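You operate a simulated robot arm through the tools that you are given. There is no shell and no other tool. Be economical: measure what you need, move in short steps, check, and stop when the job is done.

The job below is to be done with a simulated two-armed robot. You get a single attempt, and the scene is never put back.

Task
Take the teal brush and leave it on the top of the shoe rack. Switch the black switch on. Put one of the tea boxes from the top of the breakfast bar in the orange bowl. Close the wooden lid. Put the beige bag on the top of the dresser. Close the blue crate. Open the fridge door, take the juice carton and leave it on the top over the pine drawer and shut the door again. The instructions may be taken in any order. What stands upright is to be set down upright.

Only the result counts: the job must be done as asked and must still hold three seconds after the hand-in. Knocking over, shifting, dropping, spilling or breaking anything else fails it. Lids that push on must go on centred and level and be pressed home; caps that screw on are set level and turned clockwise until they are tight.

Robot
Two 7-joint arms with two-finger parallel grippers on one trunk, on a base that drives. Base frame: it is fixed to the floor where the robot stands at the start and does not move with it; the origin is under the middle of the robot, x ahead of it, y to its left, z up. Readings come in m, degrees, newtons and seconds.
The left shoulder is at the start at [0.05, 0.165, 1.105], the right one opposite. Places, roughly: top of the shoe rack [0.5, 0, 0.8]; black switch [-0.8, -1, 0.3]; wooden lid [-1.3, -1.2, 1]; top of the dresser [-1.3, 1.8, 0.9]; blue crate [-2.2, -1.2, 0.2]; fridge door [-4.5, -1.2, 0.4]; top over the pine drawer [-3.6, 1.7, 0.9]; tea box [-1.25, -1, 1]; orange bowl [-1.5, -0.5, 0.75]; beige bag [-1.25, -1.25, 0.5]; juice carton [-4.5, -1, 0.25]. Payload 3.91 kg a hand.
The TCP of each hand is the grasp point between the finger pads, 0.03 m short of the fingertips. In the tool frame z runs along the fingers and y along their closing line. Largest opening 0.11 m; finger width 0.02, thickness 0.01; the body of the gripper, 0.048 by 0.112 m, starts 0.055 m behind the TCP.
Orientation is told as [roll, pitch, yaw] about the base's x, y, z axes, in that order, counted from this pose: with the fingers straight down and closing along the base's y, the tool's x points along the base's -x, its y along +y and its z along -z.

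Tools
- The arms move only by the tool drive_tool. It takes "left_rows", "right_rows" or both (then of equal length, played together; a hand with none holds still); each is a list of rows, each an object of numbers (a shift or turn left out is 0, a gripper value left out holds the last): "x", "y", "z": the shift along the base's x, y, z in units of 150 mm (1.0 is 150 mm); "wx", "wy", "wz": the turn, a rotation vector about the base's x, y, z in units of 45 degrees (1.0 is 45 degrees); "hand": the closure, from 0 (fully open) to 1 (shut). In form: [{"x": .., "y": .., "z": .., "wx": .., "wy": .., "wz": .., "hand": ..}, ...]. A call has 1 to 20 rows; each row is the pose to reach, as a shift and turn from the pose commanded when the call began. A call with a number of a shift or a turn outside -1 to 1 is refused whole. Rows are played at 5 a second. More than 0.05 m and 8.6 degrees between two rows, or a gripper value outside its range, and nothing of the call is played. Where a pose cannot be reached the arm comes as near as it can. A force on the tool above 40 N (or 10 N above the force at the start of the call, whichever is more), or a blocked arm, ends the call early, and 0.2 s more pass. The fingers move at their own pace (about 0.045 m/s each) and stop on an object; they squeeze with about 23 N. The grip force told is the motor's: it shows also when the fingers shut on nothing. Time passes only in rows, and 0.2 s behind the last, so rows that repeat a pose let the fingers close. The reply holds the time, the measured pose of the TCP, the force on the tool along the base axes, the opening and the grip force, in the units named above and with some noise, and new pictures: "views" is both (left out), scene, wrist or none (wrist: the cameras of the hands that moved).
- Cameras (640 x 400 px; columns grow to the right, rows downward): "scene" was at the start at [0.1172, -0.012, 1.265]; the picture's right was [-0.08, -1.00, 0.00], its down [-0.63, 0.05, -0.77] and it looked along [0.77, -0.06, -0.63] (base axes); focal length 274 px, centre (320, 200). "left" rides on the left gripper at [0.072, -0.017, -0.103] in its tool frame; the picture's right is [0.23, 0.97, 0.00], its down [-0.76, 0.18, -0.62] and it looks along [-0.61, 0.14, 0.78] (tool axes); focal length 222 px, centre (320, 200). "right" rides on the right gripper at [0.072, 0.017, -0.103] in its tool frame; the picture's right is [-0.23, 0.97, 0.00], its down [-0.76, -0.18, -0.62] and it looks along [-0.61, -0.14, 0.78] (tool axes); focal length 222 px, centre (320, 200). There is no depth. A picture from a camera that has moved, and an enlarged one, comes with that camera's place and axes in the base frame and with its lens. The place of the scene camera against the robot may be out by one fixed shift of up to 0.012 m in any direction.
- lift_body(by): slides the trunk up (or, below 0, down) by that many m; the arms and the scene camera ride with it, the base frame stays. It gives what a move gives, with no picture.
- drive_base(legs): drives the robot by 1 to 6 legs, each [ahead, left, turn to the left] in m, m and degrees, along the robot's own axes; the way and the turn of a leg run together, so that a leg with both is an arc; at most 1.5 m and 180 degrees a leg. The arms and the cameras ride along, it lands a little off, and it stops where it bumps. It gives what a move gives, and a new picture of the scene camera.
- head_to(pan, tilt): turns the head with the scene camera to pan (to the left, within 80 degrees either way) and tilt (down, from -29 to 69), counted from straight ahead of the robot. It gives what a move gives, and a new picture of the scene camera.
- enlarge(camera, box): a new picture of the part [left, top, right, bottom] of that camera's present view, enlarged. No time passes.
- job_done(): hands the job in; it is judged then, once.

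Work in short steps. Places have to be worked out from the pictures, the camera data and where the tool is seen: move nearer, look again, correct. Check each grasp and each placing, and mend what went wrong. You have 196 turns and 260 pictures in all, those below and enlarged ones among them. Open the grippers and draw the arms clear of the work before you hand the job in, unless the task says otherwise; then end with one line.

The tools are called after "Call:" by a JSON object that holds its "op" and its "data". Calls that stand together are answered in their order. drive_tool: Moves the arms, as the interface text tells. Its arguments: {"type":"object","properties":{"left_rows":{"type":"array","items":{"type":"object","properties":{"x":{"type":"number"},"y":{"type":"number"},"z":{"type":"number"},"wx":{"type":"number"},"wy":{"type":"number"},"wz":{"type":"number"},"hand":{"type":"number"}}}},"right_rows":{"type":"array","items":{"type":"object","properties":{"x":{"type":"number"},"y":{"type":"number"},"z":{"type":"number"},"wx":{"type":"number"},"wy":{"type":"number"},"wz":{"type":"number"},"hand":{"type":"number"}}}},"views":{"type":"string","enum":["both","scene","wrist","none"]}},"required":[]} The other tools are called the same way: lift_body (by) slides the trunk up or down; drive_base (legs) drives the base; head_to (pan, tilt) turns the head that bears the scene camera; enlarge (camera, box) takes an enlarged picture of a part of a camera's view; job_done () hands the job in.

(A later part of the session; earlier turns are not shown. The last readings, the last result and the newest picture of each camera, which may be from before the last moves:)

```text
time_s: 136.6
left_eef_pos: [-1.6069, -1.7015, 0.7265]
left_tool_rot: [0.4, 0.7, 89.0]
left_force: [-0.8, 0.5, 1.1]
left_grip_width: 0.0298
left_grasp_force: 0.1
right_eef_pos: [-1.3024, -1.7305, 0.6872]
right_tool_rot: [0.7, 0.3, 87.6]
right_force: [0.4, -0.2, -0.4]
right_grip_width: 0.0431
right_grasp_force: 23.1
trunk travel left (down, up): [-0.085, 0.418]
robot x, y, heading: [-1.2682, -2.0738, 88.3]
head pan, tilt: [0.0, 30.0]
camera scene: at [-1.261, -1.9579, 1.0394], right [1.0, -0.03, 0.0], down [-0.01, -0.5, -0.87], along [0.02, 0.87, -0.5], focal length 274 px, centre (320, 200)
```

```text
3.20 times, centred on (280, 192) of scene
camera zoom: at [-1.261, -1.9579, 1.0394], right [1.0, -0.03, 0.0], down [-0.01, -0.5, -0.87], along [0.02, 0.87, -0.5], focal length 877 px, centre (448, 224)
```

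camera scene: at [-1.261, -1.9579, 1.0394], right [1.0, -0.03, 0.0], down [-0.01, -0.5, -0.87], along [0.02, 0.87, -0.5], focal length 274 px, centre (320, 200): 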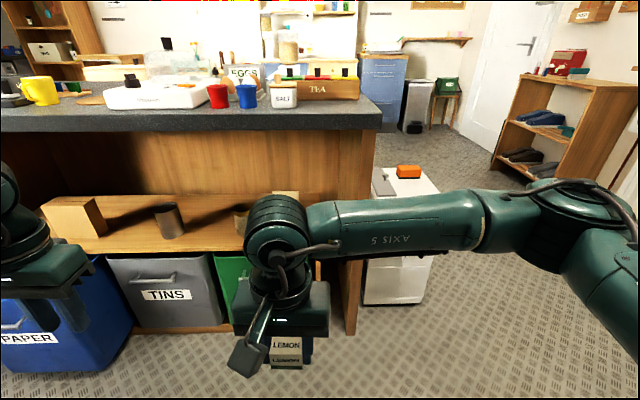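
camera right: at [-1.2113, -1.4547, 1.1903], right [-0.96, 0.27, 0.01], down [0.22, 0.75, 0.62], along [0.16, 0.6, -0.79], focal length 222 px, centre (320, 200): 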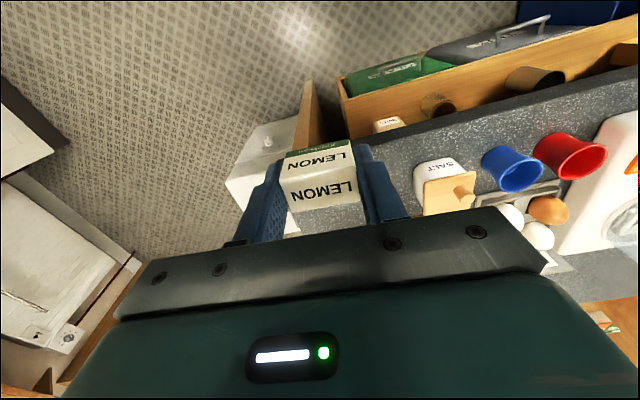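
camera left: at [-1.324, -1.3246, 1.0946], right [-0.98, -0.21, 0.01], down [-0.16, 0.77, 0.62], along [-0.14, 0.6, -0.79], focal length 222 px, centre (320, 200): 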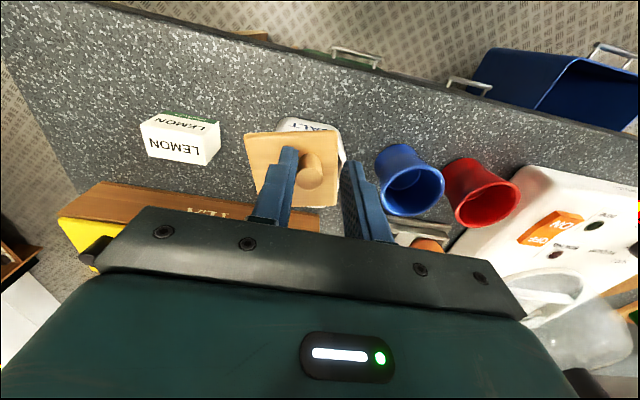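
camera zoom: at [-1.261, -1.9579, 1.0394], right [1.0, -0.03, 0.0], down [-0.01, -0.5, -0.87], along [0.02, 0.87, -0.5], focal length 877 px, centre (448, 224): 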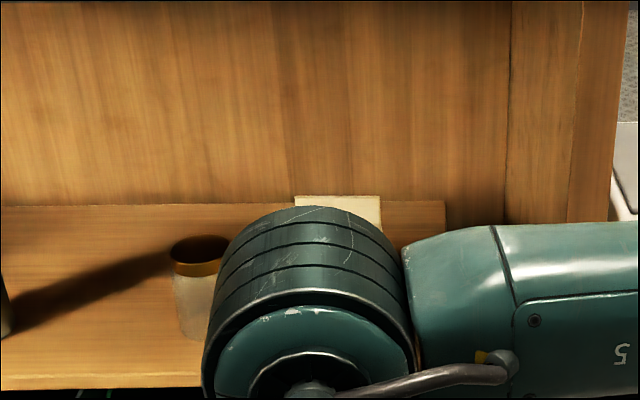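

The right arm hides the bag. I move the right hand to the right, then look at the shelf and at the crate.

Call:
{"op": "drive_tool", "data": {"right_rows": [{"x": 0.25, "z": 0.1}, {"x": 0.5, "z": 0.2}, {"x": 0.75, "z": 0.3}, {"x": 1, "z": 0.4}], "views": "none"}}

Call:
{"op": "drive_tool", "data": {"right_rows": [{"x": 0.25, "y": -0.1}, {"x": 0.5, "y": -0.2}], "views": "scene"}}

Call:
{"op": "enlarge", "data": {"camera": "scene", "box": [180, 150, 380, 275]}}

Call:
{"op": "head_to", "data": {"pan": 45, "tilt": 45}}

```text
time_s: 137.6
left_eef_pos: [-1.6079, -1.7006, 0.7271]
left_tool_rot: [0.3, 0.7, 89.1]
left_force: [0.2, -0.4, -0.3]
left_grip_width: 0.0296
left_grasp_force: 0.0
right_eef_pos: [-1.1536, -1.7298, 0.7482]
right_tool_rot: [0.8, 0.1, 87.7]
right_force: [0.2, 0.3, 0.0]
right_grip_width: 0.0431
right_grasp_force: 22.5
trunk travel left (down, up): [-0.085, 0.418]
robot x, y, heading: [-1.2683, -2.0731, 88.6]
head pan, tilt: [0.0, 30.0]
```

```text
time_s: 138.2
left_eef_pos: [-1.6061, -1.7001, 0.7273]
left_tool_rot: [0.4, 0.8, 88.9]
left_force: [-0.3, 0.1, 0.0]
left_grip_width: 0.0298
left_grasp_force: 0.0
right_eef_pos: [-1.0797, -1.7614, 0.7469]
right_tool_rot: [0.8, 0.1, 87.7]
right_force: [0.4, 0.3, -0.5]
right_grip_width: 0.0429
right_grasp_force: 23.4
trunk travel left (down, up): [-0.085, 0.418]
robot x, y, heading: [-1.2639, -2.0704, 88.3]
head pan, tilt: [0.0, 30.0]
camera scene: at [-1.261, -1.9578, 1.0395], right [1.0, -0.03, 0.0], down [-0.01, -0.5, -0.87], along [0.02, 0.87, -0.5], focal length 274 px, centre (320, 200)
```

scene: 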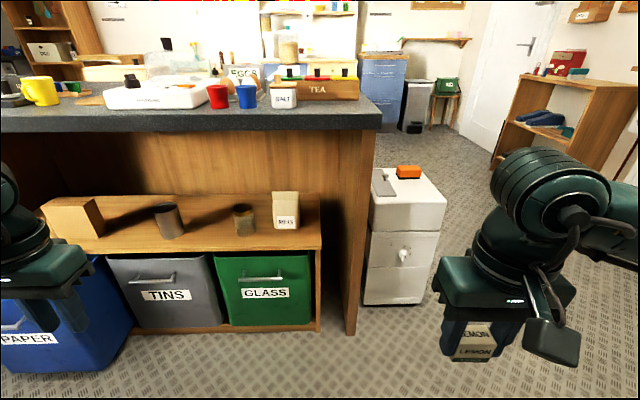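

```text
3.20 times, centred on (280, 212) of scene
camera zoom: at [-1.261, -1.9578, 1.0395], right [1.0, -0.03, 0.0], down [-0.01, -0.5, -0.87], along [0.02, 0.87, -0.5], focal length 877 px, centre (448, 160)
```

zoom: 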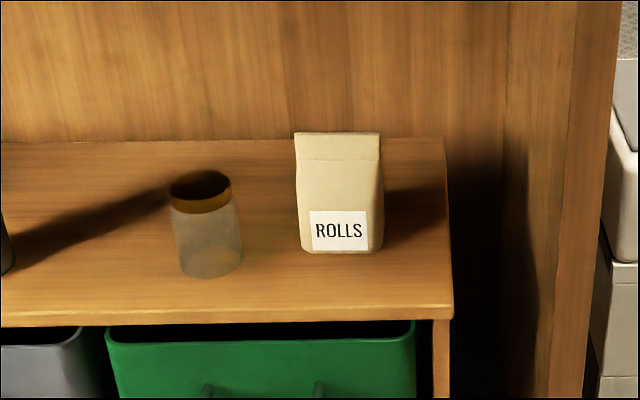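

```text
time_s: 139.3
left_eef_pos: [-1.6071, -1.6999, 0.7249]
left_tool_rot: [0.3, 0.7, 89.1]
left_force: [0.1, -0.8, 0.3]
left_grip_width: 0.0298
left_grasp_force: 0.0
right_eef_pos: [-1.079, -1.7595, 0.7473]
right_tool_rot: [0.8, 0.2, 87.6]
right_force: [-0.1, 0.7, -0.9]
right_grip_width: 0.043
right_grasp_force: 23.0
trunk travel left (down, up): [-0.085, 0.418]
robot x, y, heading: [-1.2699, -2.0704, 88.4]
head pan, tilt: [45.0, 45.0]
camera scene: at [-1.3193, -1.9891, 1.0169], right [0.73, 0.69, 0.0], down [0.48, -0.51, -0.71], along [-0.49, 0.51, -0.71], focal length 274 px, centre (320, 200)
```

scene: 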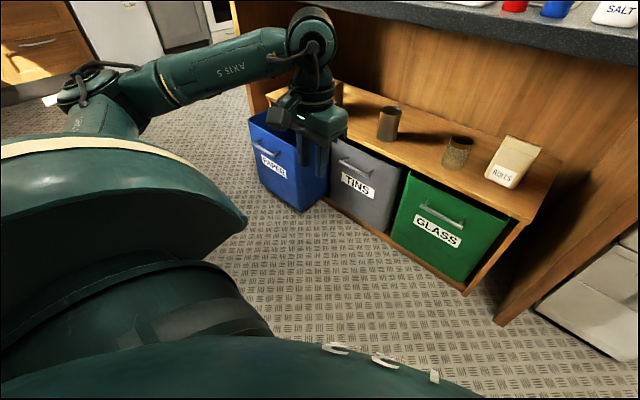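

Blue PAPER crate front is at about y=-1.40, x -2.35..-2.02; neighbours' fronts are at y≈-1.23. I shift the base left in front of it and tilt the closed left hand forward for pushing.

Call:
{"op": "drive_base", "data": {"legs": [[0, 0.83, 0]]}}

Call:
{"op": "drive_tool", "data": {"left_rows": [{"wx": 0.17, "x": 0.17, "hand": 1}, {"wx": 0.34, "x": 0.34}, {"wx": 0.51, "x": 0.51}, {"wx": 0.68, "x": 0.68}, {"wx": 0.85, "x": 0.85, "y": 0.1}, {"wx": 1, "x": 1, "y": 0.2}], "views": "none"}}

Call:
{"op": "drive_tool", "data": {"left_rows": [{"x": 0.17, "y": 0.1}, {"x": 0.34, "y": 0.3}, {"x": 0.5, "y": 0.5}, {"x": 0.65, "y": 0.7, "z": -0.1}, {"x": 0.65, "y": 0.8, "z": -0.35}], "views": "none"}}

Call:
{"op": "head_to", "data": {"pan": 0, "tilt": 45}}

```text
time_s: 143.8
left_eef_pos: [-2.4281, -1.6688, 0.726]
left_tool_rot: [0.4, 0.7, 88.5]
left_force: [-0.2, 0.1, -0.2]
left_grip_width: 0.0296
left_grasp_force: 0.0
right_eef_pos: [-1.9015, -1.7336, 0.7464]
right_tool_rot: [0.8, 0.2, 87.1]
right_force: [-0.8, 0.3, -0.8]
right_grip_width: 0.0433
right_grasp_force: 23.0
trunk travel left (down, up): [-0.085, 0.418]
robot x, y, heading: [-2.0904, -2.0432, 87.7]
head pan, tilt: [45.0, 45.0]
camera scene: at [-2.1446, -1.9606, 1.0168], right [0.73, 0.68, 0.0], down [0.48, -0.52, -0.71], along [-0.48, 0.52, -0.71], focal length 274 px, centre (320, 200)
```

scene: 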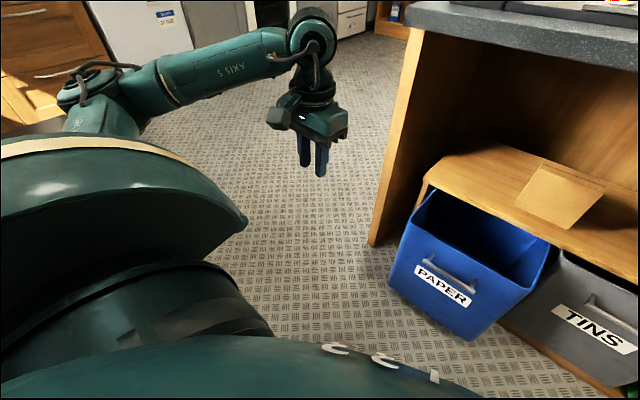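

```text
time_s: 145.2
left_eef_pos: [-2.2763, -1.6305, 0.7255]
left_tool_rot: [1.9, -44.3, 88.0]
left_force: [0.2, 0.4, 0.3]
left_grip_width: 0.0002
left_grasp_force: 22.3
left hand out of reach, approached as far as the arm can: row 4, 5, 6
right_eef_pos: [-1.9012, -1.7344, 0.7469]
right_tool_rot: [0.9, 0.2, 87.1]
right_force: [0.5, -0.6, -0.4]
right_grip_width: 0.0432
right_grasp_force: 23.0
trunk travel left (down, up): [-0.085, 0.418]
robot x, y, heading: [-2.0963, -2.0434, 88.0]
head pan, tilt: [45.0, 45.0]
```

```text
time_s: 146.4
left_eef_pos: [-2.1813, -1.511, 0.6732]
left_tool_rot: [2.0, -44.4, 87.9]
left_force: [0.6, 0.0, -0.5]
left_grip_width: 0.0
left_grasp_force: 22.9
right_eef_pos: [-1.9015, -1.7336, 0.746]
right_tool_rot: [0.8, 0.1, 87.1]
right_force: [-0.2, 0.0, -0.5]
right_grip_width: 0.0432
right_grasp_force: 23.2
trunk travel left (down, up): [-0.085, 0.418]
robot x, y, heading: [-2.0956, -2.0447, 87.8]
head pan, tilt: [45.0, 45.0]
```

```text
time_s: 147.5
left_eef_pos: [-2.1808, -1.5117, 0.6738]
left_tool_rot: [1.9, -44.3, 87.9]
left_force: [0.3, 0.4, 0.1]
left_grip_width: 0.0
left_grasp_force: 23.6
right_eef_pos: [-1.9016, -1.7342, 0.7458]
right_tool_rot: [0.8, 0.3, 87.2]
right_force: [-0.1, -0.6, -0.4]
right_grip_width: 0.043
right_grasp_force: 23.1
trunk travel left (down, up): [-0.085, 0.418]
robot x, y, heading: [-2.0973, -2.0448, 87.9]
head pan, tilt: [0.0, 45.0]
camera scene: at [-2.0863, -1.939, 1.0168], right [1.0, -0.04, 0.0], down [-0.03, -0.71, -0.71], along [0.03, 0.71, -0.71], focal length 274 px, centre (320, 200)
```

scene: 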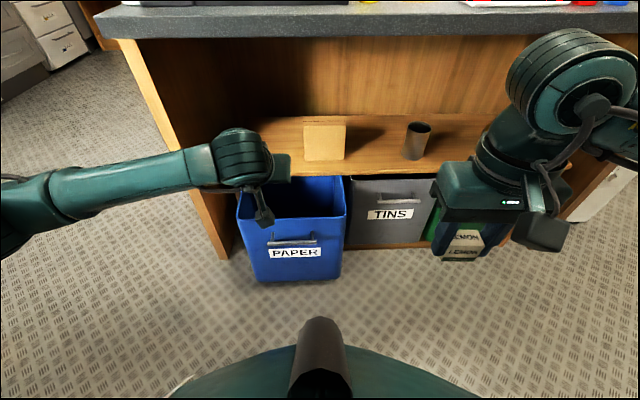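

Crate front centre x≈-2.15, front y≈-1.40, label at z≈0.22. I lower trunk and hand so the tip is before the label.

Call:
{"op": "lift_body", "data": {"by": -0.08}}

Call:
{"op": "drive_tool", "data": {"left_rows": [{"x": 0.07, "z": -0.25}, {"x": 0.14, "z": -0.5}, {"x": 0.2, "z": -0.75}, {"x": 0.2, "z": -1}], "views": "none"}}

Call:
{"op": "drive_tool", "data": {"left_rows": [{"z": -0.25}, {"z": -0.5}, {"z": -0.75}, {"z": -1}], "views": "scene"}}

```text
time_s: 148.7
left_eef_pos: [-2.1803, -1.5104, 0.5941]
left_tool_rot: [1.9, -44.2, 88.0]
left_force: [-0.2, -1.0, 0.2]
left_grip_width: 0.0001
left_grasp_force: 22.8
right_eef_pos: [-1.9015, -1.7342, 0.6669]
right_tool_rot: [0.8, 0.3, 87.1]
right_force: [0.2, -0.5, -0.8]
right_grip_width: 0.0429
right_grasp_force: 23.3
trunk travel left (down, up): [-0.005, 0.498]
robot x, y, heading: [-2.0923, -2.0477, 88.0]
head pan, tilt: [0.0, 45.0]
```

```text
time_s: 149.7
left_eef_pos: [-2.1521, -1.5097, 0.4441]
left_tool_rot: [1.8, -44.2, 87.9]
left_force: [-0.3, -0.5, -0.2]
left_grip_width: 0.0
left_grasp_force: 22.8
right_eef_pos: [-1.9014, -1.7334, 0.6669]
right_tool_rot: [0.8, 0.3, 87.1]
right_force: [-0.1, -0.8, 0.2]
right_grip_width: 0.0432
right_grasp_force: 22.8
trunk travel left (down, up): [-0.005, 0.498]
robot x, y, heading: [-2.093, -2.0445, 88.0]
head pan, tilt: [0.0, 45.0]
```

```text
time_s: 150.7
left_eef_pos: [-2.1502, -1.5096, 0.2953]
left_tool_rot: [1.9, -44.3, 87.9]
left_force: [0.1, -0.7, 0.1]
left_grip_width: 0.0001
left_grasp_force: 23.6
right_eef_pos: [-1.9016, -1.7335, 0.6669]
right_tool_rot: [0.8, 0.1, 87.1]
right_force: [-0.4, 0.7, -0.2]
right_grip_width: 0.0432
right_grasp_force: 23.5
trunk travel left (down, up): [-0.005, 0.498]
robot x, y, heading: [-2.0911, -2.0496, 88.2]
head pan, tilt: [0.0, 45.0]
camera scene: at [-2.0863, -1.9391, 0.9369], right [1.0, -0.04, 0.0], down [-0.03, -0.71, -0.71], along [0.03, 0.71, -0.71], focal length 274 px, centre (320, 200)
```

scene: 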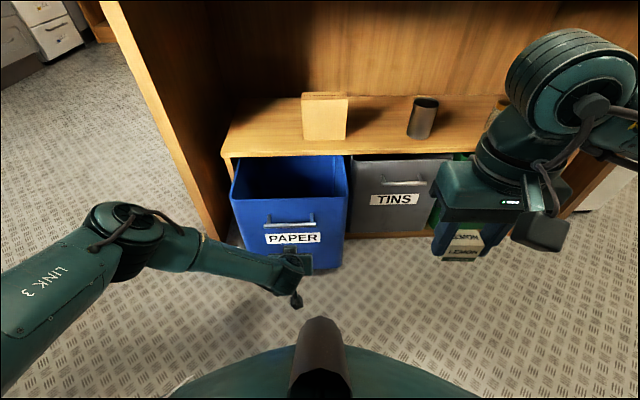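

Lower 35 mm more, then drive ahead 0.2 m to push the crate, and check.

Call:
{"op": "drive_tool", "data": {"left_rows": [{"z": -0.12}, {"z": -0.24}], "views": "none"}}

Call:
{"op": "drive_base", "data": {"legs": [[0.2, 0, 0]]}}

```text
time_s: 151.2
left_eef_pos: [-2.1503, -1.5104, 0.2579]
left_tool_rot: [2.0, -44.2, 87.9]
left_force: [0.0, 0.1, 0.8]
left_grip_width: 0.0002
left_grasp_force: 23.1
right_eef_pos: [-1.9008, -1.7353, 0.6667]
right_tool_rot: [0.8, 0.2, 87.1]
right_force: [-0.2, 0.4, 0.7]
right_grip_width: 0.0432
right_grasp_force: 22.9
trunk travel left (down, up): [-0.005, 0.498]
robot x, y, heading: [-2.0945, -2.0457, 87.8]
head pan, tilt: [0.0, 45.0]
```

```text
time_s: 152.8
left_eef_pos: [-2.1424, -1.3139, 0.2588]
left_tool_rot: [1.8, -44.3, 87.9]
left_force: [-1.4, -0.1, -0.5]
left_grip_width: 0.0001
left_grasp_force: 23.0
right_eef_pos: [-1.8944, -1.5361, 0.6668]
right_tool_rot: [0.8, 0.2, 87.1]
right_force: [-0.2, -1.3, -0.3]
right_grip_width: 0.043
right_grasp_force: 23.2
trunk travel left (down, up): [-0.005, 0.498]
robot x, y, heading: [-2.0848, -1.8464, 87.6]
head pan, tilt: [0.0, 45.0]
camera scene: at [-2.0788, -1.7425, 0.9368], right [1.0, -0.04, 0.0], down [-0.03, -0.71, -0.71], along [0.03, 0.71, -0.71], focal length 274 px, centre (320, 200)
```

scene: 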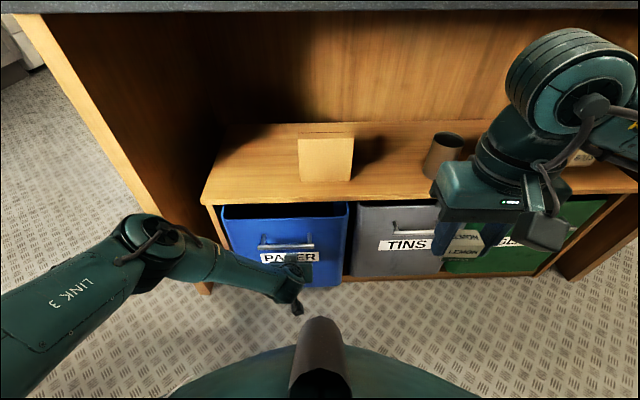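

Nearly flush; push a further 30 mm.

Call:
{"op": "drive_base", "data": {"legs": [[0.03, 0, 0]]}}

Call:
{"op": "enlarge", "data": {"camera": "scene", "box": [200, 170, 480, 310]}}

```text
time_s: 153.7
left_eef_pos: [-2.1421, -1.2852, 0.2578]
left_tool_rot: [1.8, -44.3, 87.9]
left_force: [0.0, -0.2, 0.8]
left_grip_width: 0.0
left_grasp_force: 23.5
right_eef_pos: [-1.8923, -1.5077, 0.6668]
right_tool_rot: [0.9, 0.3, 87.1]
right_force: [0.6, -0.3, -0.2]
right_grip_width: 0.0431
right_grasp_force: 22.7
trunk travel left (down, up): [-0.005, 0.498]
robot x, y, heading: [-2.0876, -1.8149, 87.7]
head pan, tilt: [0.0, 45.0]
camera scene: at [-2.0776, -1.7126, 0.9368], right [1.0, -0.04, 0.0], down [-0.03, -0.71, -0.71], along [0.03, 0.71, -0.71], focal length 274 px, centre (320, 200)
```

scene: 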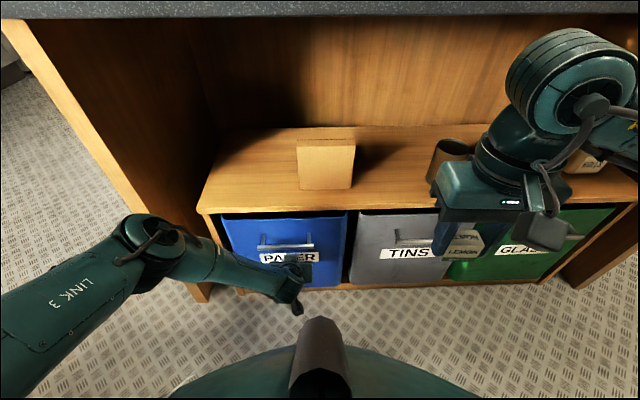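

```text
2.29 times, centred on (340, 240) of scene
camera zoom: at [-2.0776, -1.7126, 0.9368], right [1.0, -0.04, 0.0], down [-0.03, -0.71, -0.71], along [0.03, 0.71, -0.71], focal length 626 px, centre (274, 109)
```

zoom: 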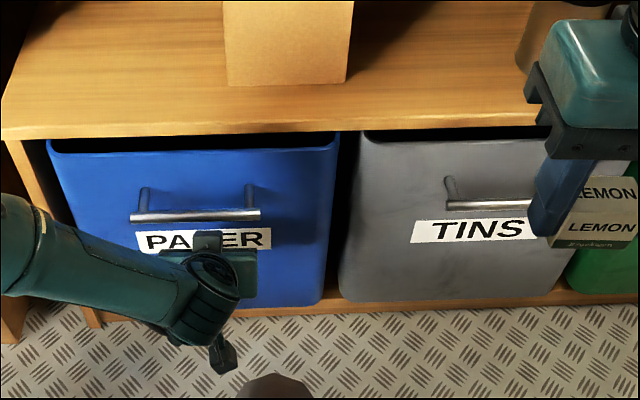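

Blue front is practically flush with TINS. I push a few mm more with the arm to feel a stop.

Call:
{"op": "drive_tool", "data": {"left_rows": [{"y": 0.04}, {"y": 0.07}], "views": "none"}}

Call:
{"op": "enlarge", "data": {"camera": "scene", "box": [200, 170, 480, 310]}}

```text
time_s: 154.3
left_eef_pos: [-2.1399, -1.2787, 0.2569]
left_tool_rot: [1.7, -43.9, 87.8]
left_force: [-4.8, -29.1, 12.6]
left_grip_width: 0.0
left_grasp_force: 22.7
right_eef_pos: [-1.8916, -1.5102, 0.6668]
right_tool_rot: [0.8, 0.0, 87.3]
right_force: [0.6, 0.3, -0.7]
right_grip_width: 0.043
right_grasp_force: 23.0
trunk travel left (down, up): [-0.005, 0.498]
robot x, y, heading: [-2.0803, -1.8171, 87.7]
head pan, tilt: [0.0, 45.0]
```

```text
2.29 times, centred on (340, 240) of scene
camera zoom: at [-2.0777, -1.7136, 0.9372], right [1.0, -0.04, 0.0], down [-0.03, -0.71, -0.71], along [0.03, 0.71, -0.71], focal length 626 px, centre (274, 109)
```

zoom: 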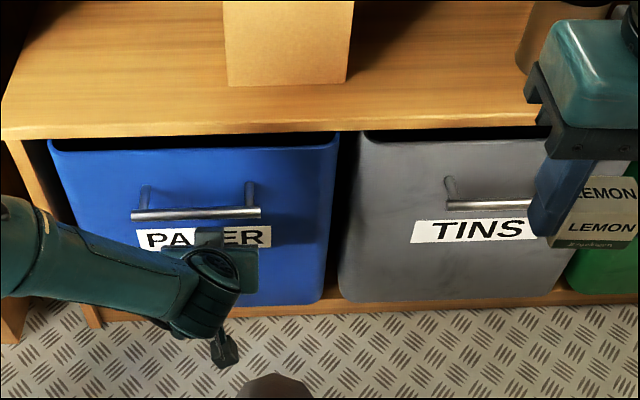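

Stop reached with 29 N: crate closed. I back off, raise and open the left hand, and go in front of the ROLLS bag.

Call:
{"op": "drive_base", "data": {"legs": [[-0.25, 0, 0]]}}

Call:
{"op": "drive_tool", "data": {"left_rows": [{"z": 0.25, "wx": 0.05}, {"z": 0.5, "wx": 0.1}, {"z": 0.75, "wx": 0.15}, {"z": 1, "wx": 0.2, "hand": 0}], "views": "none"}}

Call:
{"op": "drive_tool", "data": {"left_rows": [{"z": 0.25}, {"z": 0.5}, {"z": 0.75}, {"z": 0.93}], "views": "none"}}

Call:
{"op": "drive_base", "data": {"legs": [[0, -0.4, 0], [0, -0.4, 0]]}}

```text
time_s: 156.1
left_eef_pos: [-2.149, -1.5225, 0.2588]
left_tool_rot: [1.9, -44.2, 87.6]
left_force: [-0.1, 0.9, 1.0]
left_grip_width: 0.0003
left_grasp_force: 22.5
right_eef_pos: [-1.9029, -1.7583, 0.6664]
right_tool_rot: [0.7, 0.1, 86.9]
right_force: [-0.2, 0.5, -0.4]
right_grip_width: 0.0431
right_grasp_force: 23.1
trunk travel left (down, up): [-0.005, 0.498]
robot x, y, heading: [-2.0937, -2.0679, 87.5]
head pan, tilt: [0.0, 45.0]
camera scene: at [-2.0872, -1.962, 0.9368], right [1.0, -0.04, 0.0], down [-0.03, -0.71, -0.71], along [0.03, 0.71, -0.71], focal length 274 px, centre (320, 200)
```

scene: 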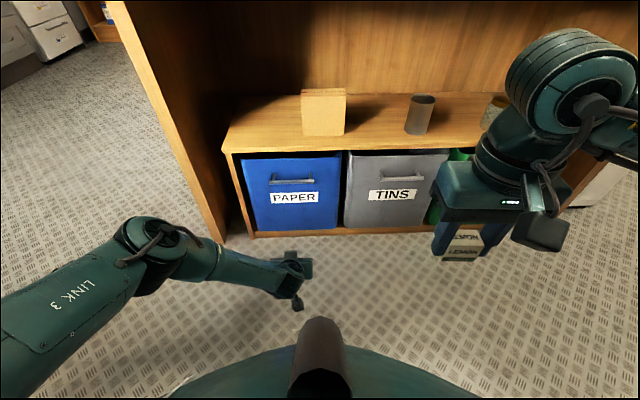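

```text
time_s: 157.1
left_eef_pos: [-2.1506, -1.5239, 0.4074]
left_tool_rot: [2.5, -53.3, 87.3]
left_force: [-0.2, 0.2, 0.0]
left_grip_width: 0.0325
left_grasp_force: 0.1
right_eef_pos: [-1.9017, -1.7573, 0.6664]
right_tool_rot: [0.7, 0.1, 86.8]
right_force: [0.3, -0.6, -1.1]
right_grip_width: 0.0431
right_grasp_force: 23.2
trunk travel left (down, up): [-0.005, 0.498]
robot x, y, heading: [-2.0963, -2.0655, 87.5]
head pan, tilt: [0.0, 45.0]
```

```text
time_s: 158.1
left_eef_pos: [-2.1501, -1.525, 0.5484]
left_tool_rot: [2.8, -53.2, 87.1]
left_force: [0.4, -1.3, 0.2]
left_grip_width: 0.1105
left_grasp_force: 0.1
right_eef_pos: [-1.9011, -1.7579, 0.6663]
right_tool_rot: [0.8, 0.1, 86.9]
right_force: [0.7, 0.3, -0.7]
right_grip_width: 0.0431
right_grasp_force: 22.8
trunk travel left (down, up): [-0.005, 0.498]
robot x, y, heading: [-2.0945, -2.0664, 87.6]
head pan, tilt: [0.0, 45.0]
```

```text
time_s: 162.7
left_eef_pos: [-1.3529, -1.557, 0.5482]
left_tool_rot: [2.5, -53.2, 87.5]
left_force: [0.3, -0.5, -0.1]
left_grip_width: 0.1101
left_grasp_force: 0.1
right_eef_pos: [-1.1023, -1.7876, 0.6668]
right_tool_rot: [0.9, 0.1, 87.1]
right_force: [0.0, 0.4, 0.4]
right_grip_width: 0.0431
right_grasp_force: 22.9
trunk travel left (down, up): [-0.005, 0.498]
robot x, y, heading: [-1.2927, -2.1002, 87.9]
head pan, tilt: [0.0, 45.0]
camera scene: at [-1.2876, -1.9928, 0.9368], right [1.0, -0.04, 0.0], down [-0.03, -0.71, -0.71], along [0.03, 0.71, -0.71], focal length 274 px, centre (320, 200)
```

scene: 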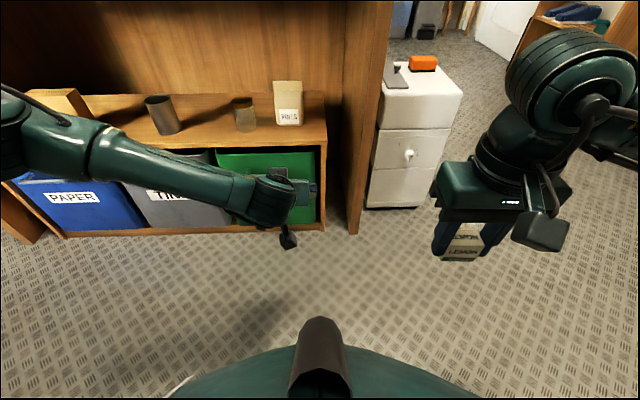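

I raise the right hand a little for clearance, drive ahead 0.2 m and view the bag from the left wrist camera.

Call:
{"op": "drive_tool", "data": {"right_rows": [{"z": 0.25}, {"z": 0.5}, {"z": 0.75, "y": -0.1}, {"z": 0.95, "y": -0.3}], "views": "none"}}

Call:
{"op": "drive_base", "data": {"legs": [[0.2, 0.02, 0]]}}

Call:
{"op": "drive_tool", "data": {"left_rows": [{"x": 0}], "views": "wrist"}}

```text
time_s: 163.7
left_eef_pos: [-1.3526, -1.5574, 0.5489]
left_tool_rot: [2.4, -53.3, 87.4]
left_force: [-0.8, 0.0, -0.6]
left_grip_width: 0.1102
left_grasp_force: 0.1
right_eef_pos: [-1.1023, -1.8335, 0.8094]
right_tool_rot: [0.8, 0.2, 87.1]
right_force: [0.0, 0.1, -0.6]
right_grip_width: 0.0429
right_grasp_force: 23.0
trunk travel left (down, up): [-0.005, 0.498]
robot x, y, heading: [-1.2931, -2.0976, 88.0]
head pan, tilt: [0.0, 45.0]
```

```text
time_s: 165.3
left_eef_pos: [-1.3619, -1.3562, 0.5483]
left_tool_rot: [2.5, -53.3, 87.3]
left_force: [-0.4, -0.8, 0.1]
left_grip_width: 0.1099
left_grasp_force: 0.1
right_eef_pos: [-1.1128, -1.6329, 0.8087]
right_tool_rot: [0.8, 0.3, 87.0]
right_force: [0.3, 0.1, -0.9]
right_grip_width: 0.0431
right_grasp_force: 22.8
trunk travel left (down, up): [-0.005, 0.498]
robot x, y, heading: [-1.3067, -1.8974, 87.6]
head pan, tilt: [0.0, 45.0]
camera scene: at [-1.2988, -1.7921, 0.9368], right [1.0, -0.04, 0.0], down [-0.03, -0.71, -0.71], along [0.03, 0.71, -0.71], focal length 274 px, centre (320, 200)
```

scene: 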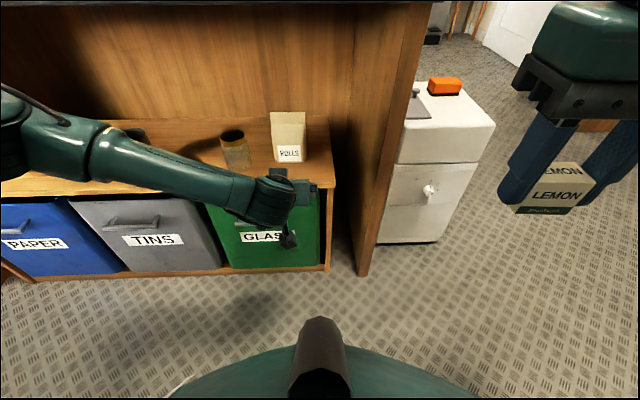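

```text
time_s: 165.7
left_eef_pos: [-1.3617, -1.3564, 0.5489]
left_tool_rot: [2.5, -53.3, 87.2]
left_force: [0.7, 0.4, 0.4]
left_grip_width: 0.1098
left_grasp_force: 0.1
right_eef_pos: [-1.1126, -1.6336, 0.8081]
right_tool_rot: [0.8, 0.2, 87.0]
right_force: [0.1, 0.3, -0.2]
right_grip_width: 0.0432
right_grasp_force: 22.7
trunk travel left (down, up): [-0.005, 0.498]
robot x, y, heading: [-1.307, -1.8976, 87.9]
head pan, tilt: [0.0, 45.0]
camera left: at [-1.3463, -1.4823, 0.5503], right [-0.98, -0.12, -0.16], down [-0.15, -0.04, 0.99], along [-0.13, 0.99, 0.02], focal length 222 px, centre (320, 200)
```

left: 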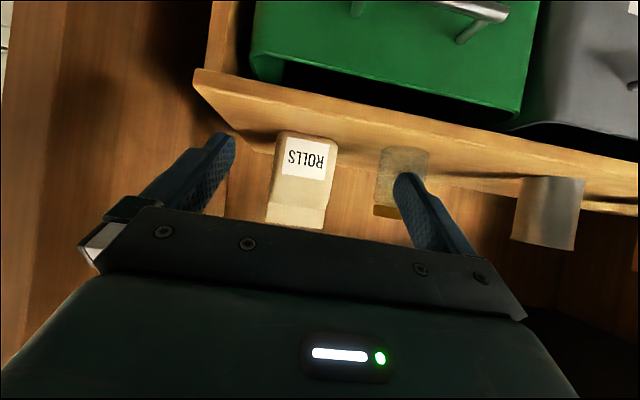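

Bag centre x≈-1.359, z 0.467–0.60; the hand is well aligned. I drive ahead 0.15 m with slight left compensation and look again.

Call:
{"op": "drive_base", "data": {"legs": [[0.15, 0.006, 0]]}}

Call:
{"op": "drive_tool", "data": {"left_rows": [{"z": -0.07}], "views": "wrist"}}

```text
time_s: 167.1
left_eef_pos: [-1.3633, -1.2078, 0.5479]
left_tool_rot: [2.6, -53.4, 87.4]
left_force: [0.4, 1.5, 1.0]
left_grip_width: 0.1101
left_grasp_force: 0.1
right_eef_pos: [-1.1138, -1.4841, 0.809]
right_tool_rot: [0.9, 0.2, 87.1]
right_force: [0.1, -0.2, -0.1]
right_grip_width: 0.0432
right_grasp_force: 23.0
trunk travel left (down, up): [-0.005, 0.498]
robot x, y, heading: [-1.3045, -1.7473, 87.6]
head pan, tilt: [0.0, 45.0]
camera scene: at [-1.2992, -1.6432, 0.9368], right [1.0, -0.04, 0.0], down [-0.03, -0.71, -0.71], along [0.03, 0.71, -0.71], focal length 274 px, centre (320, 200)
```

scene: 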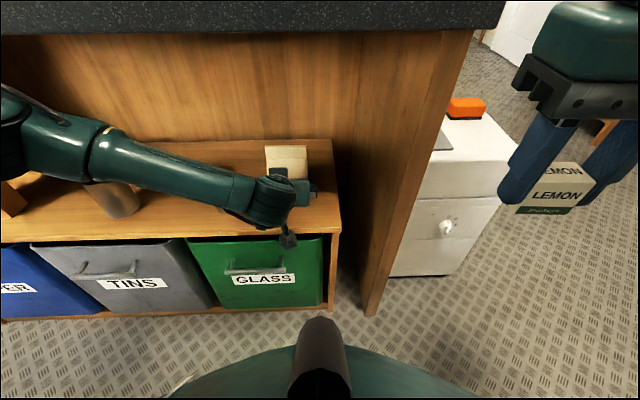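

```text
time_s: 167.5
left_eef_pos: [-1.3636, -1.2074, 0.5375]
left_tool_rot: [2.4, -53.4, 87.4]
left_force: [0.0, 0.4, -0.3]
left_grip_width: 0.11
left_grasp_force: 0.1
right_eef_pos: [-1.1135, -1.4832, 0.8087]
right_tool_rot: [0.8, 0.2, 87.0]
right_force: [-1.3, 0.5, 0.2]
right_grip_width: 0.0431
right_grasp_force: 23.3
trunk travel left (down, up): [-0.005, 0.498]
robot x, y, heading: [-1.3097, -1.7476, 87.8]
head pan, tilt: [0.0, 45.0]
camera left: at [-1.3479, -1.3338, 0.5399], right [-0.98, -0.13, -0.16], down [-0.15, -0.04, 0.99], along [-0.13, 0.99, 0.02], focal length 222 px, centre (320, 200)
```

left: 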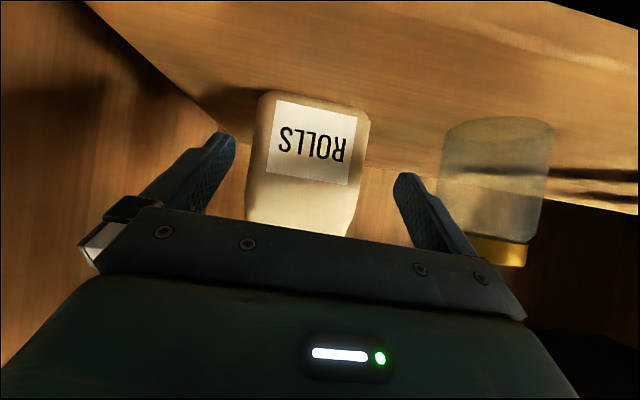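

Fingers straddle the bag. Advance 70 mm with the arm and close.

Call:
{"op": "drive_tool", "data": {"left_rows": [{"y": 0.2, "x": 0.01}, {"y": 0.4, "x": 0.02}, {"y": 0.48, "x": 0.02}, {"y": 0.48, "x": 0.02, "hand": 0.5}, {"y": 0.48, "x": 0.02, "hand": 1}, {"y": 0.48, "x": 0.02, "hand": 1}], "views": "wrist"}}

```text
time_s: 168.9
left_eef_pos: [-1.3619, -1.135, 0.538]
left_tool_rot: [2.5, -53.3, 87.4]
left_force: [0.2, 1.0, 0.3]
left_grip_width: 0.0903
left_grasp_force: 23.6
right_eef_pos: [-1.1138, -1.4832, 0.8082]
right_tool_rot: [0.7, 0.2, 87.1]
right_force: [-1.0, 0.1, 0.2]
right_grip_width: 0.0429
right_grasp_force: 23.0
trunk travel left (down, up): [-0.005, 0.498]
robot x, y, heading: [-1.3087, -1.7502, 87.7]
head pan, tilt: [0.0, 45.0]
camera left: at [-1.3447, -1.2613, 0.539], right [-0.98, -0.13, -0.16], down [-0.15, -0.04, 0.99], along [-0.13, 0.99, 0.02], focal length 222 px, centre (320, 200)
```

left: 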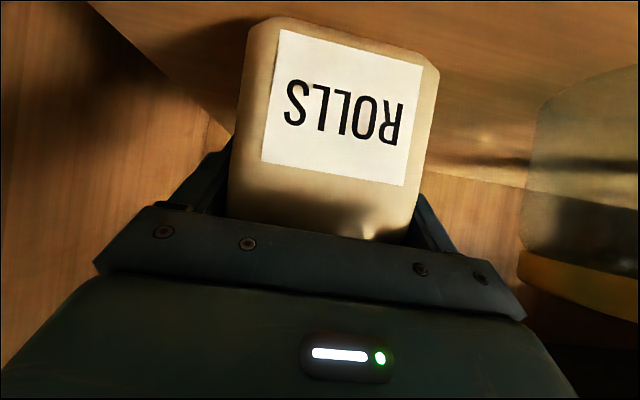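

Bag gripped (90 mm). I lift it 35 mm, then back out slowly.

Call:
{"op": "drive_tool", "data": {"left_rows": [{"z": 0.06}, {"z": 0.13}, {"z": 0.2}, {"z": 0.25}], "views": "wrist"}}

Call:
{"op": "drive_base", "data": {"legs": [[-0.15, 0, 0], [-0.15, 0, 0]]}}

Call:
{"op": "enlarge", "data": {"camera": "left", "box": [0, 0, 640, 400]}}

```text
time_s: 169.9
left_eef_pos: [-1.3614, -1.1354, 0.5726]
left_tool_rot: [2.6, -53.3, 87.5]
left_force: [-0.1, -0.8, -3.3]
left_grip_width: 0.0899
left_grasp_force: 23.3
right_eef_pos: [-1.1143, -1.4825, 0.8094]
right_tool_rot: [0.8, 0.2, 87.1]
right_force: [-0.1, 0.1, -0.6]
right_grip_width: 0.043
right_grasp_force: 23.2
trunk travel left (down, up): [-0.005, 0.498]
robot x, y, heading: [-1.3073, -1.7495, 87.7]
head pan, tilt: [0.0, 45.0]
camera left: at [-1.3453, -1.2612, 0.5765], right [-0.98, -0.13, -0.16], down [-0.15, -0.04, 0.99], along [-0.13, 0.99, 0.02], focal length 222 px, centre (320, 200)
```

left: 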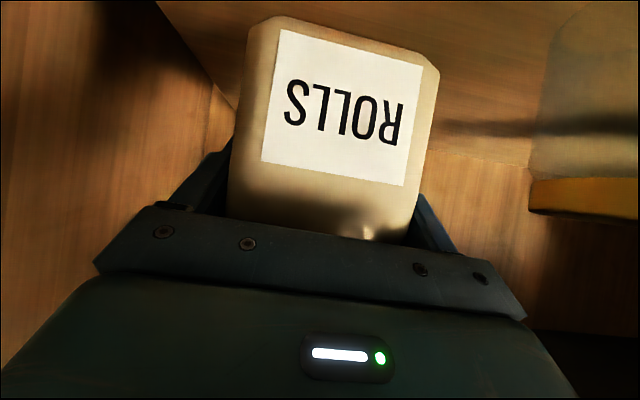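

```text
time_s: 172.2
left_eef_pos: [-1.3713, -1.4388, 0.5739]
left_tool_rot: [2.5, -53.2, 87.2]
left_force: [-0.2, 0.2, -2.1]
left_grip_width: 0.0901
left_grasp_force: 22.8
right_eef_pos: [-1.1261, -1.7881, 0.8088]
right_tool_rot: [0.8, 0.2, 86.9]
right_force: [0.1, 0.1, -0.4]
right_grip_width: 0.0427
right_grasp_force: 23.1
trunk travel left (down, up): [-0.005, 0.498]
robot x, y, heading: [-1.3163, -2.0515, 87.8]
head pan, tilt: [0.0, 45.0]
camera scene: at [-1.3111, -1.9468, 0.9368], right [1.0, -0.04, 0.0], down [-0.03, -0.71, -0.71], along [0.03, 0.71, -0.71], focal length 274 px, centre (320, 200)
```

scene: 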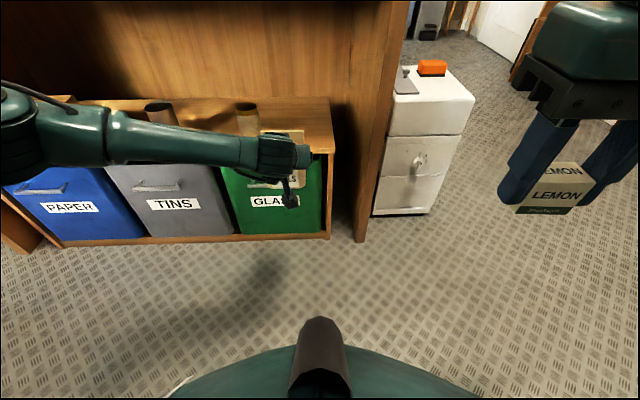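

```text
1.00 times, centred on (320, 200) of left
camera zoom: at [-1.3557, -1.5649, 0.5762], right [-0.98, -0.12, -0.16], down [-0.15, -0.04, 0.99], along [-0.13, 0.99, 0.02], focal length 222 px, centre (320, 200)
```

zoom: 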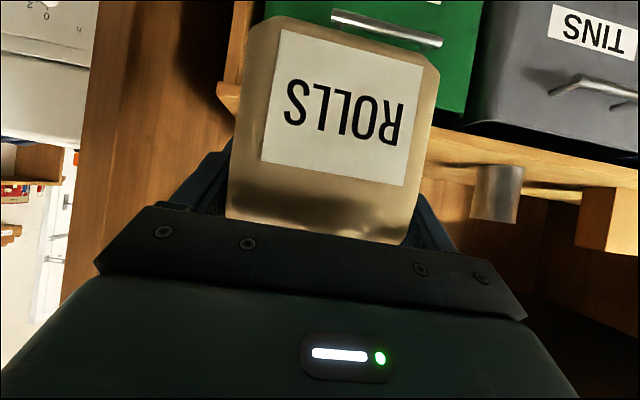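

No slip. I raise the trunk and travel: right along the aisle, then north past the white appliance.

Call:
{"op": "lift_body", "data": {"by": 0.45}}

Call:
{"op": "drive_base", "data": {"legs": [[0, -0.45, 0], [0, -0.4, 0]]}}

Call:
{"op": "drive_base", "data": {"legs": [[0.6, 0, 0], [0.6, 0, 0]]}}

```text
refused: 0.45 is not a number from -0.4 to 0.4
```

```text
time_s: 177.1
left_eef_pos: [-0.5137, -1.4723, 0.5745]
left_tool_rot: [2.5, -53.3, 86.8]
left_force: [0.2, 0.0, -1.7]
left_grip_width: 0.0901
left_grasp_force: 22.9
right_eef_pos: [-0.2694, -1.8226, 0.809]
right_tool_rot: [0.8, 0.2, 86.5]
right_force: [1.1, 0.3, -0.5]
right_grip_width: 0.0431
right_grasp_force: 22.7
trunk travel left (down, up): [-0.005, 0.498]
robot x, y, heading: [-0.4672, -2.0857, 87.0]
head pan, tilt: [0.0, 45.0]
camera scene: at [-0.457, -1.981, 0.9368], right [1.0, -0.05, 0.0], down [-0.03, -0.71, -0.71], along [0.03, 0.71, -0.71], focal length 274 px, centre (320, 200)
```

scene: 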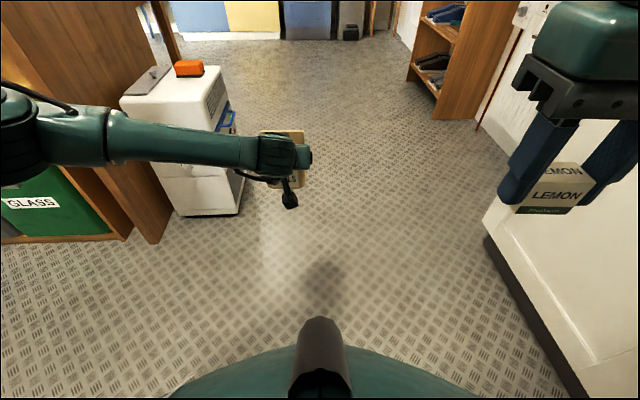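

```text
time_s: 183.5
left_eef_pos: [-0.4495, -0.2653, 0.5746]
left_tool_rot: [2.4, -53.3, 86.2]
left_force: [-0.4, 0.4, -1.7]
left_grip_width: 0.0899
left_grasp_force: 22.8
right_eef_pos: [-0.2101, -0.6191, 0.8083]
right_tool_rot: [0.8, 0.2, 85.9]
right_force: [-0.1, -0.6, 0.4]
right_grip_width: 0.0431
right_grasp_force: 22.8
trunk travel left (down, up): [-0.005, 0.498]
robot x, y, heading: [-0.4046, -0.88, 86.6]
head pan, tilt: [0.0, 45.0]
camera scene: at [-0.3979, -0.7746, 0.9368], right [1.0, -0.06, 0.0], down [-0.04, -0.71, -0.71], along [0.04, 0.71, -0.71], focal length 274 px, centre (320, 200)
```

scene: 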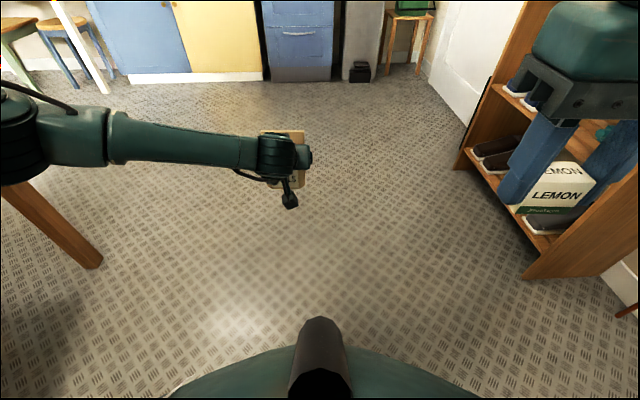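

The base moved safely with the trunk low. Now I raise the trunk, drive on to about (-1.4, 0.25), and turn to face the table (−y).

Call:
{"op": "lift_body", "data": {"by": 0.4}}

Call:
{"op": "drive_base", "data": {"legs": [[0.6, 0, 0], [0.5, 0.1, 0], [0, 0.45, 0], [0, 0.45, 0], [0, 0, -175]]}}

Call:
{"op": "head_to", "data": {"pan": 0, "tilt": 45}}

```text
time_s: 187.3
left_eef_pos: [-0.4501, -0.2654, 0.9745]
left_tool_rot: [2.7, -53.3, 86.1]
left_force: [-0.1, 0.2, -1.8]
left_grip_width: 0.0897
left_grasp_force: 22.8
right_eef_pos: [-0.209, -0.6196, 1.2089]
right_tool_rot: [0.7, 0.2, 85.9]
right_force: [-0.9, -0.2, -0.1]
right_grip_width: 0.0431
right_grasp_force: 22.8
trunk travel left (down, up): [-0.405, 0.098]
robot x, y, heading: [-0.4076, -0.8801, 86.9]
head pan, tilt: [0.0, 45.0]
```

```text
time_s: 205.1
left_eef_pos: [-1.2526, -0.3223, 0.9747]
left_tool_rot: [2.5, -53.3, -89.7]
left_force: [0.3, -0.2, -2.2]
left_grip_width: 0.0896
left_grasp_force: 22.9
right_eef_pos: [-1.517, 0.0147, 1.2081]
right_tool_rot: [0.9, 0.2, -90.1]
right_force: [-0.6, 0.2, 0.2]
right_grip_width: 0.0433
right_grasp_force: 22.4
trunk travel left (down, up): [-0.405, 0.098]
robot x, y, heading: [-1.3386, 0.2885, -89.4]
head pan, tilt: [0.0, 45.0]
camera scene: at [-1.3337, 0.1716, 1.3368], right [-1.0, -0.01, 0.0], down [-0.01, 0.71, -0.71], along [0.01, -0.71, -0.71], focal length 274 px, centre (320, 200)
```

scene: 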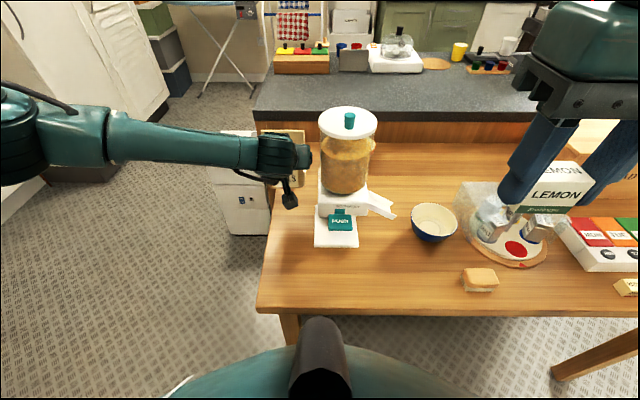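

```text
time_s: 205.7
left_eef_pos: [-1.2514, -0.3218, 0.9747]
left_tool_rot: [2.6, -53.3, -89.8]
left_force: [0.1, -0.2, -2.4]
left_grip_width: 0.0896
left_grasp_force: 22.9
right_eef_pos: [-1.5155, 0.0139, 1.2087]
right_tool_rot: [0.8, 0.2, -90.1]
right_force: [0.1, 0.3, -0.2]
right_grip_width: 0.0432
right_grasp_force: 23.0
trunk travel left (down, up): [-0.405, 0.098]
robot x, y, heading: [-1.3379, 0.2861, -89.4]
head pan, tilt: [0.0, 45.0]
camera scene: at [-1.3336, 0.1716, 1.3368], right [-1.0, -0.01, 0.0], down [-0.01, 0.71, -0.71], along [0.01, -0.71, -0.71], focal length 274 px, centre (320, 200)
```

scene: 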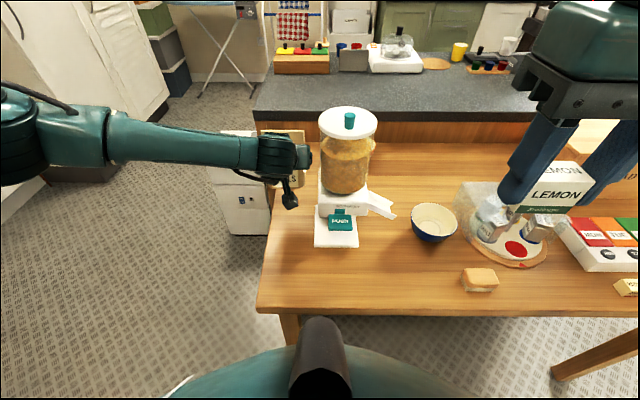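

The orange bowl is behind the dispenser from here, too far; it is better reached from the table's +x end with a free left arm. So first deliver the bag: I turn back (ccw) and drive towards the dresser.

Call:
{"op": "drive_base", "data": {"legs": [[0, 0, 178], [0.25, 0, 0]]}}

Call:
{"op": "head_to", "data": {"pan": 0, "tilt": 25}}

```text
time_s: 214.8
left_eef_pos: [-1.4047, 1.1512, 0.9745]
left_tool_rot: [2.6, -53.3, 88.8]
left_force: [0.5, 0.0, -2.7]
left_grip_width: 0.0901
left_grasp_force: 23.1
right_eef_pos: [-1.1488, 0.8088, 1.2083]
right_tool_rot: [0.8, 0.2, 88.6]
right_force: [-0.4, -0.1, 0.3]
right_grip_width: 0.0433
right_grasp_force: 23.3
trunk travel left (down, up): [-0.405, 0.098]
robot x, y, heading: [-1.3347, 0.5333, 89.1]
head pan, tilt: [0.0, 45.0]
camera scene: at [-1.3295, 0.6445, 1.3367], right [1.0, -0.01, 0.0], down [-0.01, -0.71, -0.71], along [0.01, 0.71, -0.71], focal length 274 px, centre (320, 200)
```

scene: 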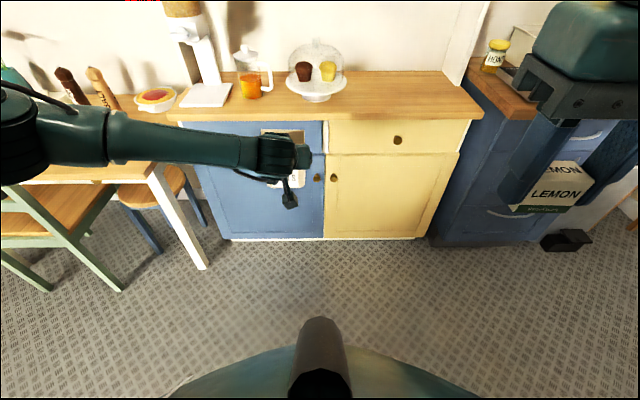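

```text
time_s: 215.7
left_eef_pos: [-1.4042, 1.15, 0.9744]
left_tool_rot: [2.6, -53.2, 88.9]
left_force: [-0.5, -0.8, -1.8]
left_grip_width: 0.0898
left_grasp_force: 22.9
right_eef_pos: [-1.1478, 0.8085, 1.2087]
right_tool_rot: [0.8, 0.2, 88.6]
right_force: [-0.7, -0.6, -0.2]
right_grip_width: 0.043
right_grasp_force: 23.6
trunk travel left (down, up): [-0.405, 0.098]
robot x, y, heading: [-1.3308, 0.5406, 89.3]
head pan, tilt: [0.0, 25.0]
camera scene: at [-1.3293, 0.6547, 1.3673], right [1.0, -0.01, 0.0], down [-0.01, -0.42, -0.91], along [0.01, 0.91, -0.42], focal length 274 px, centre (320, 200)
```

scene: 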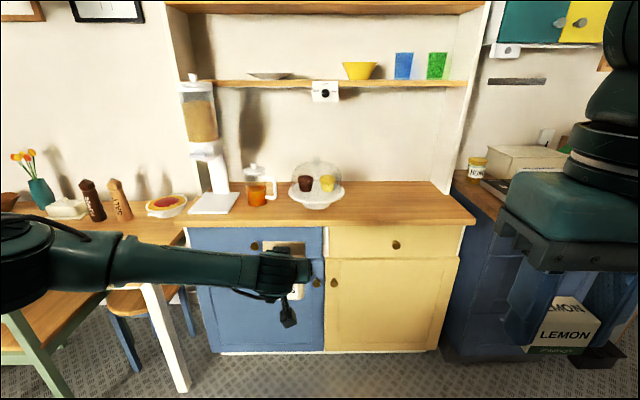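

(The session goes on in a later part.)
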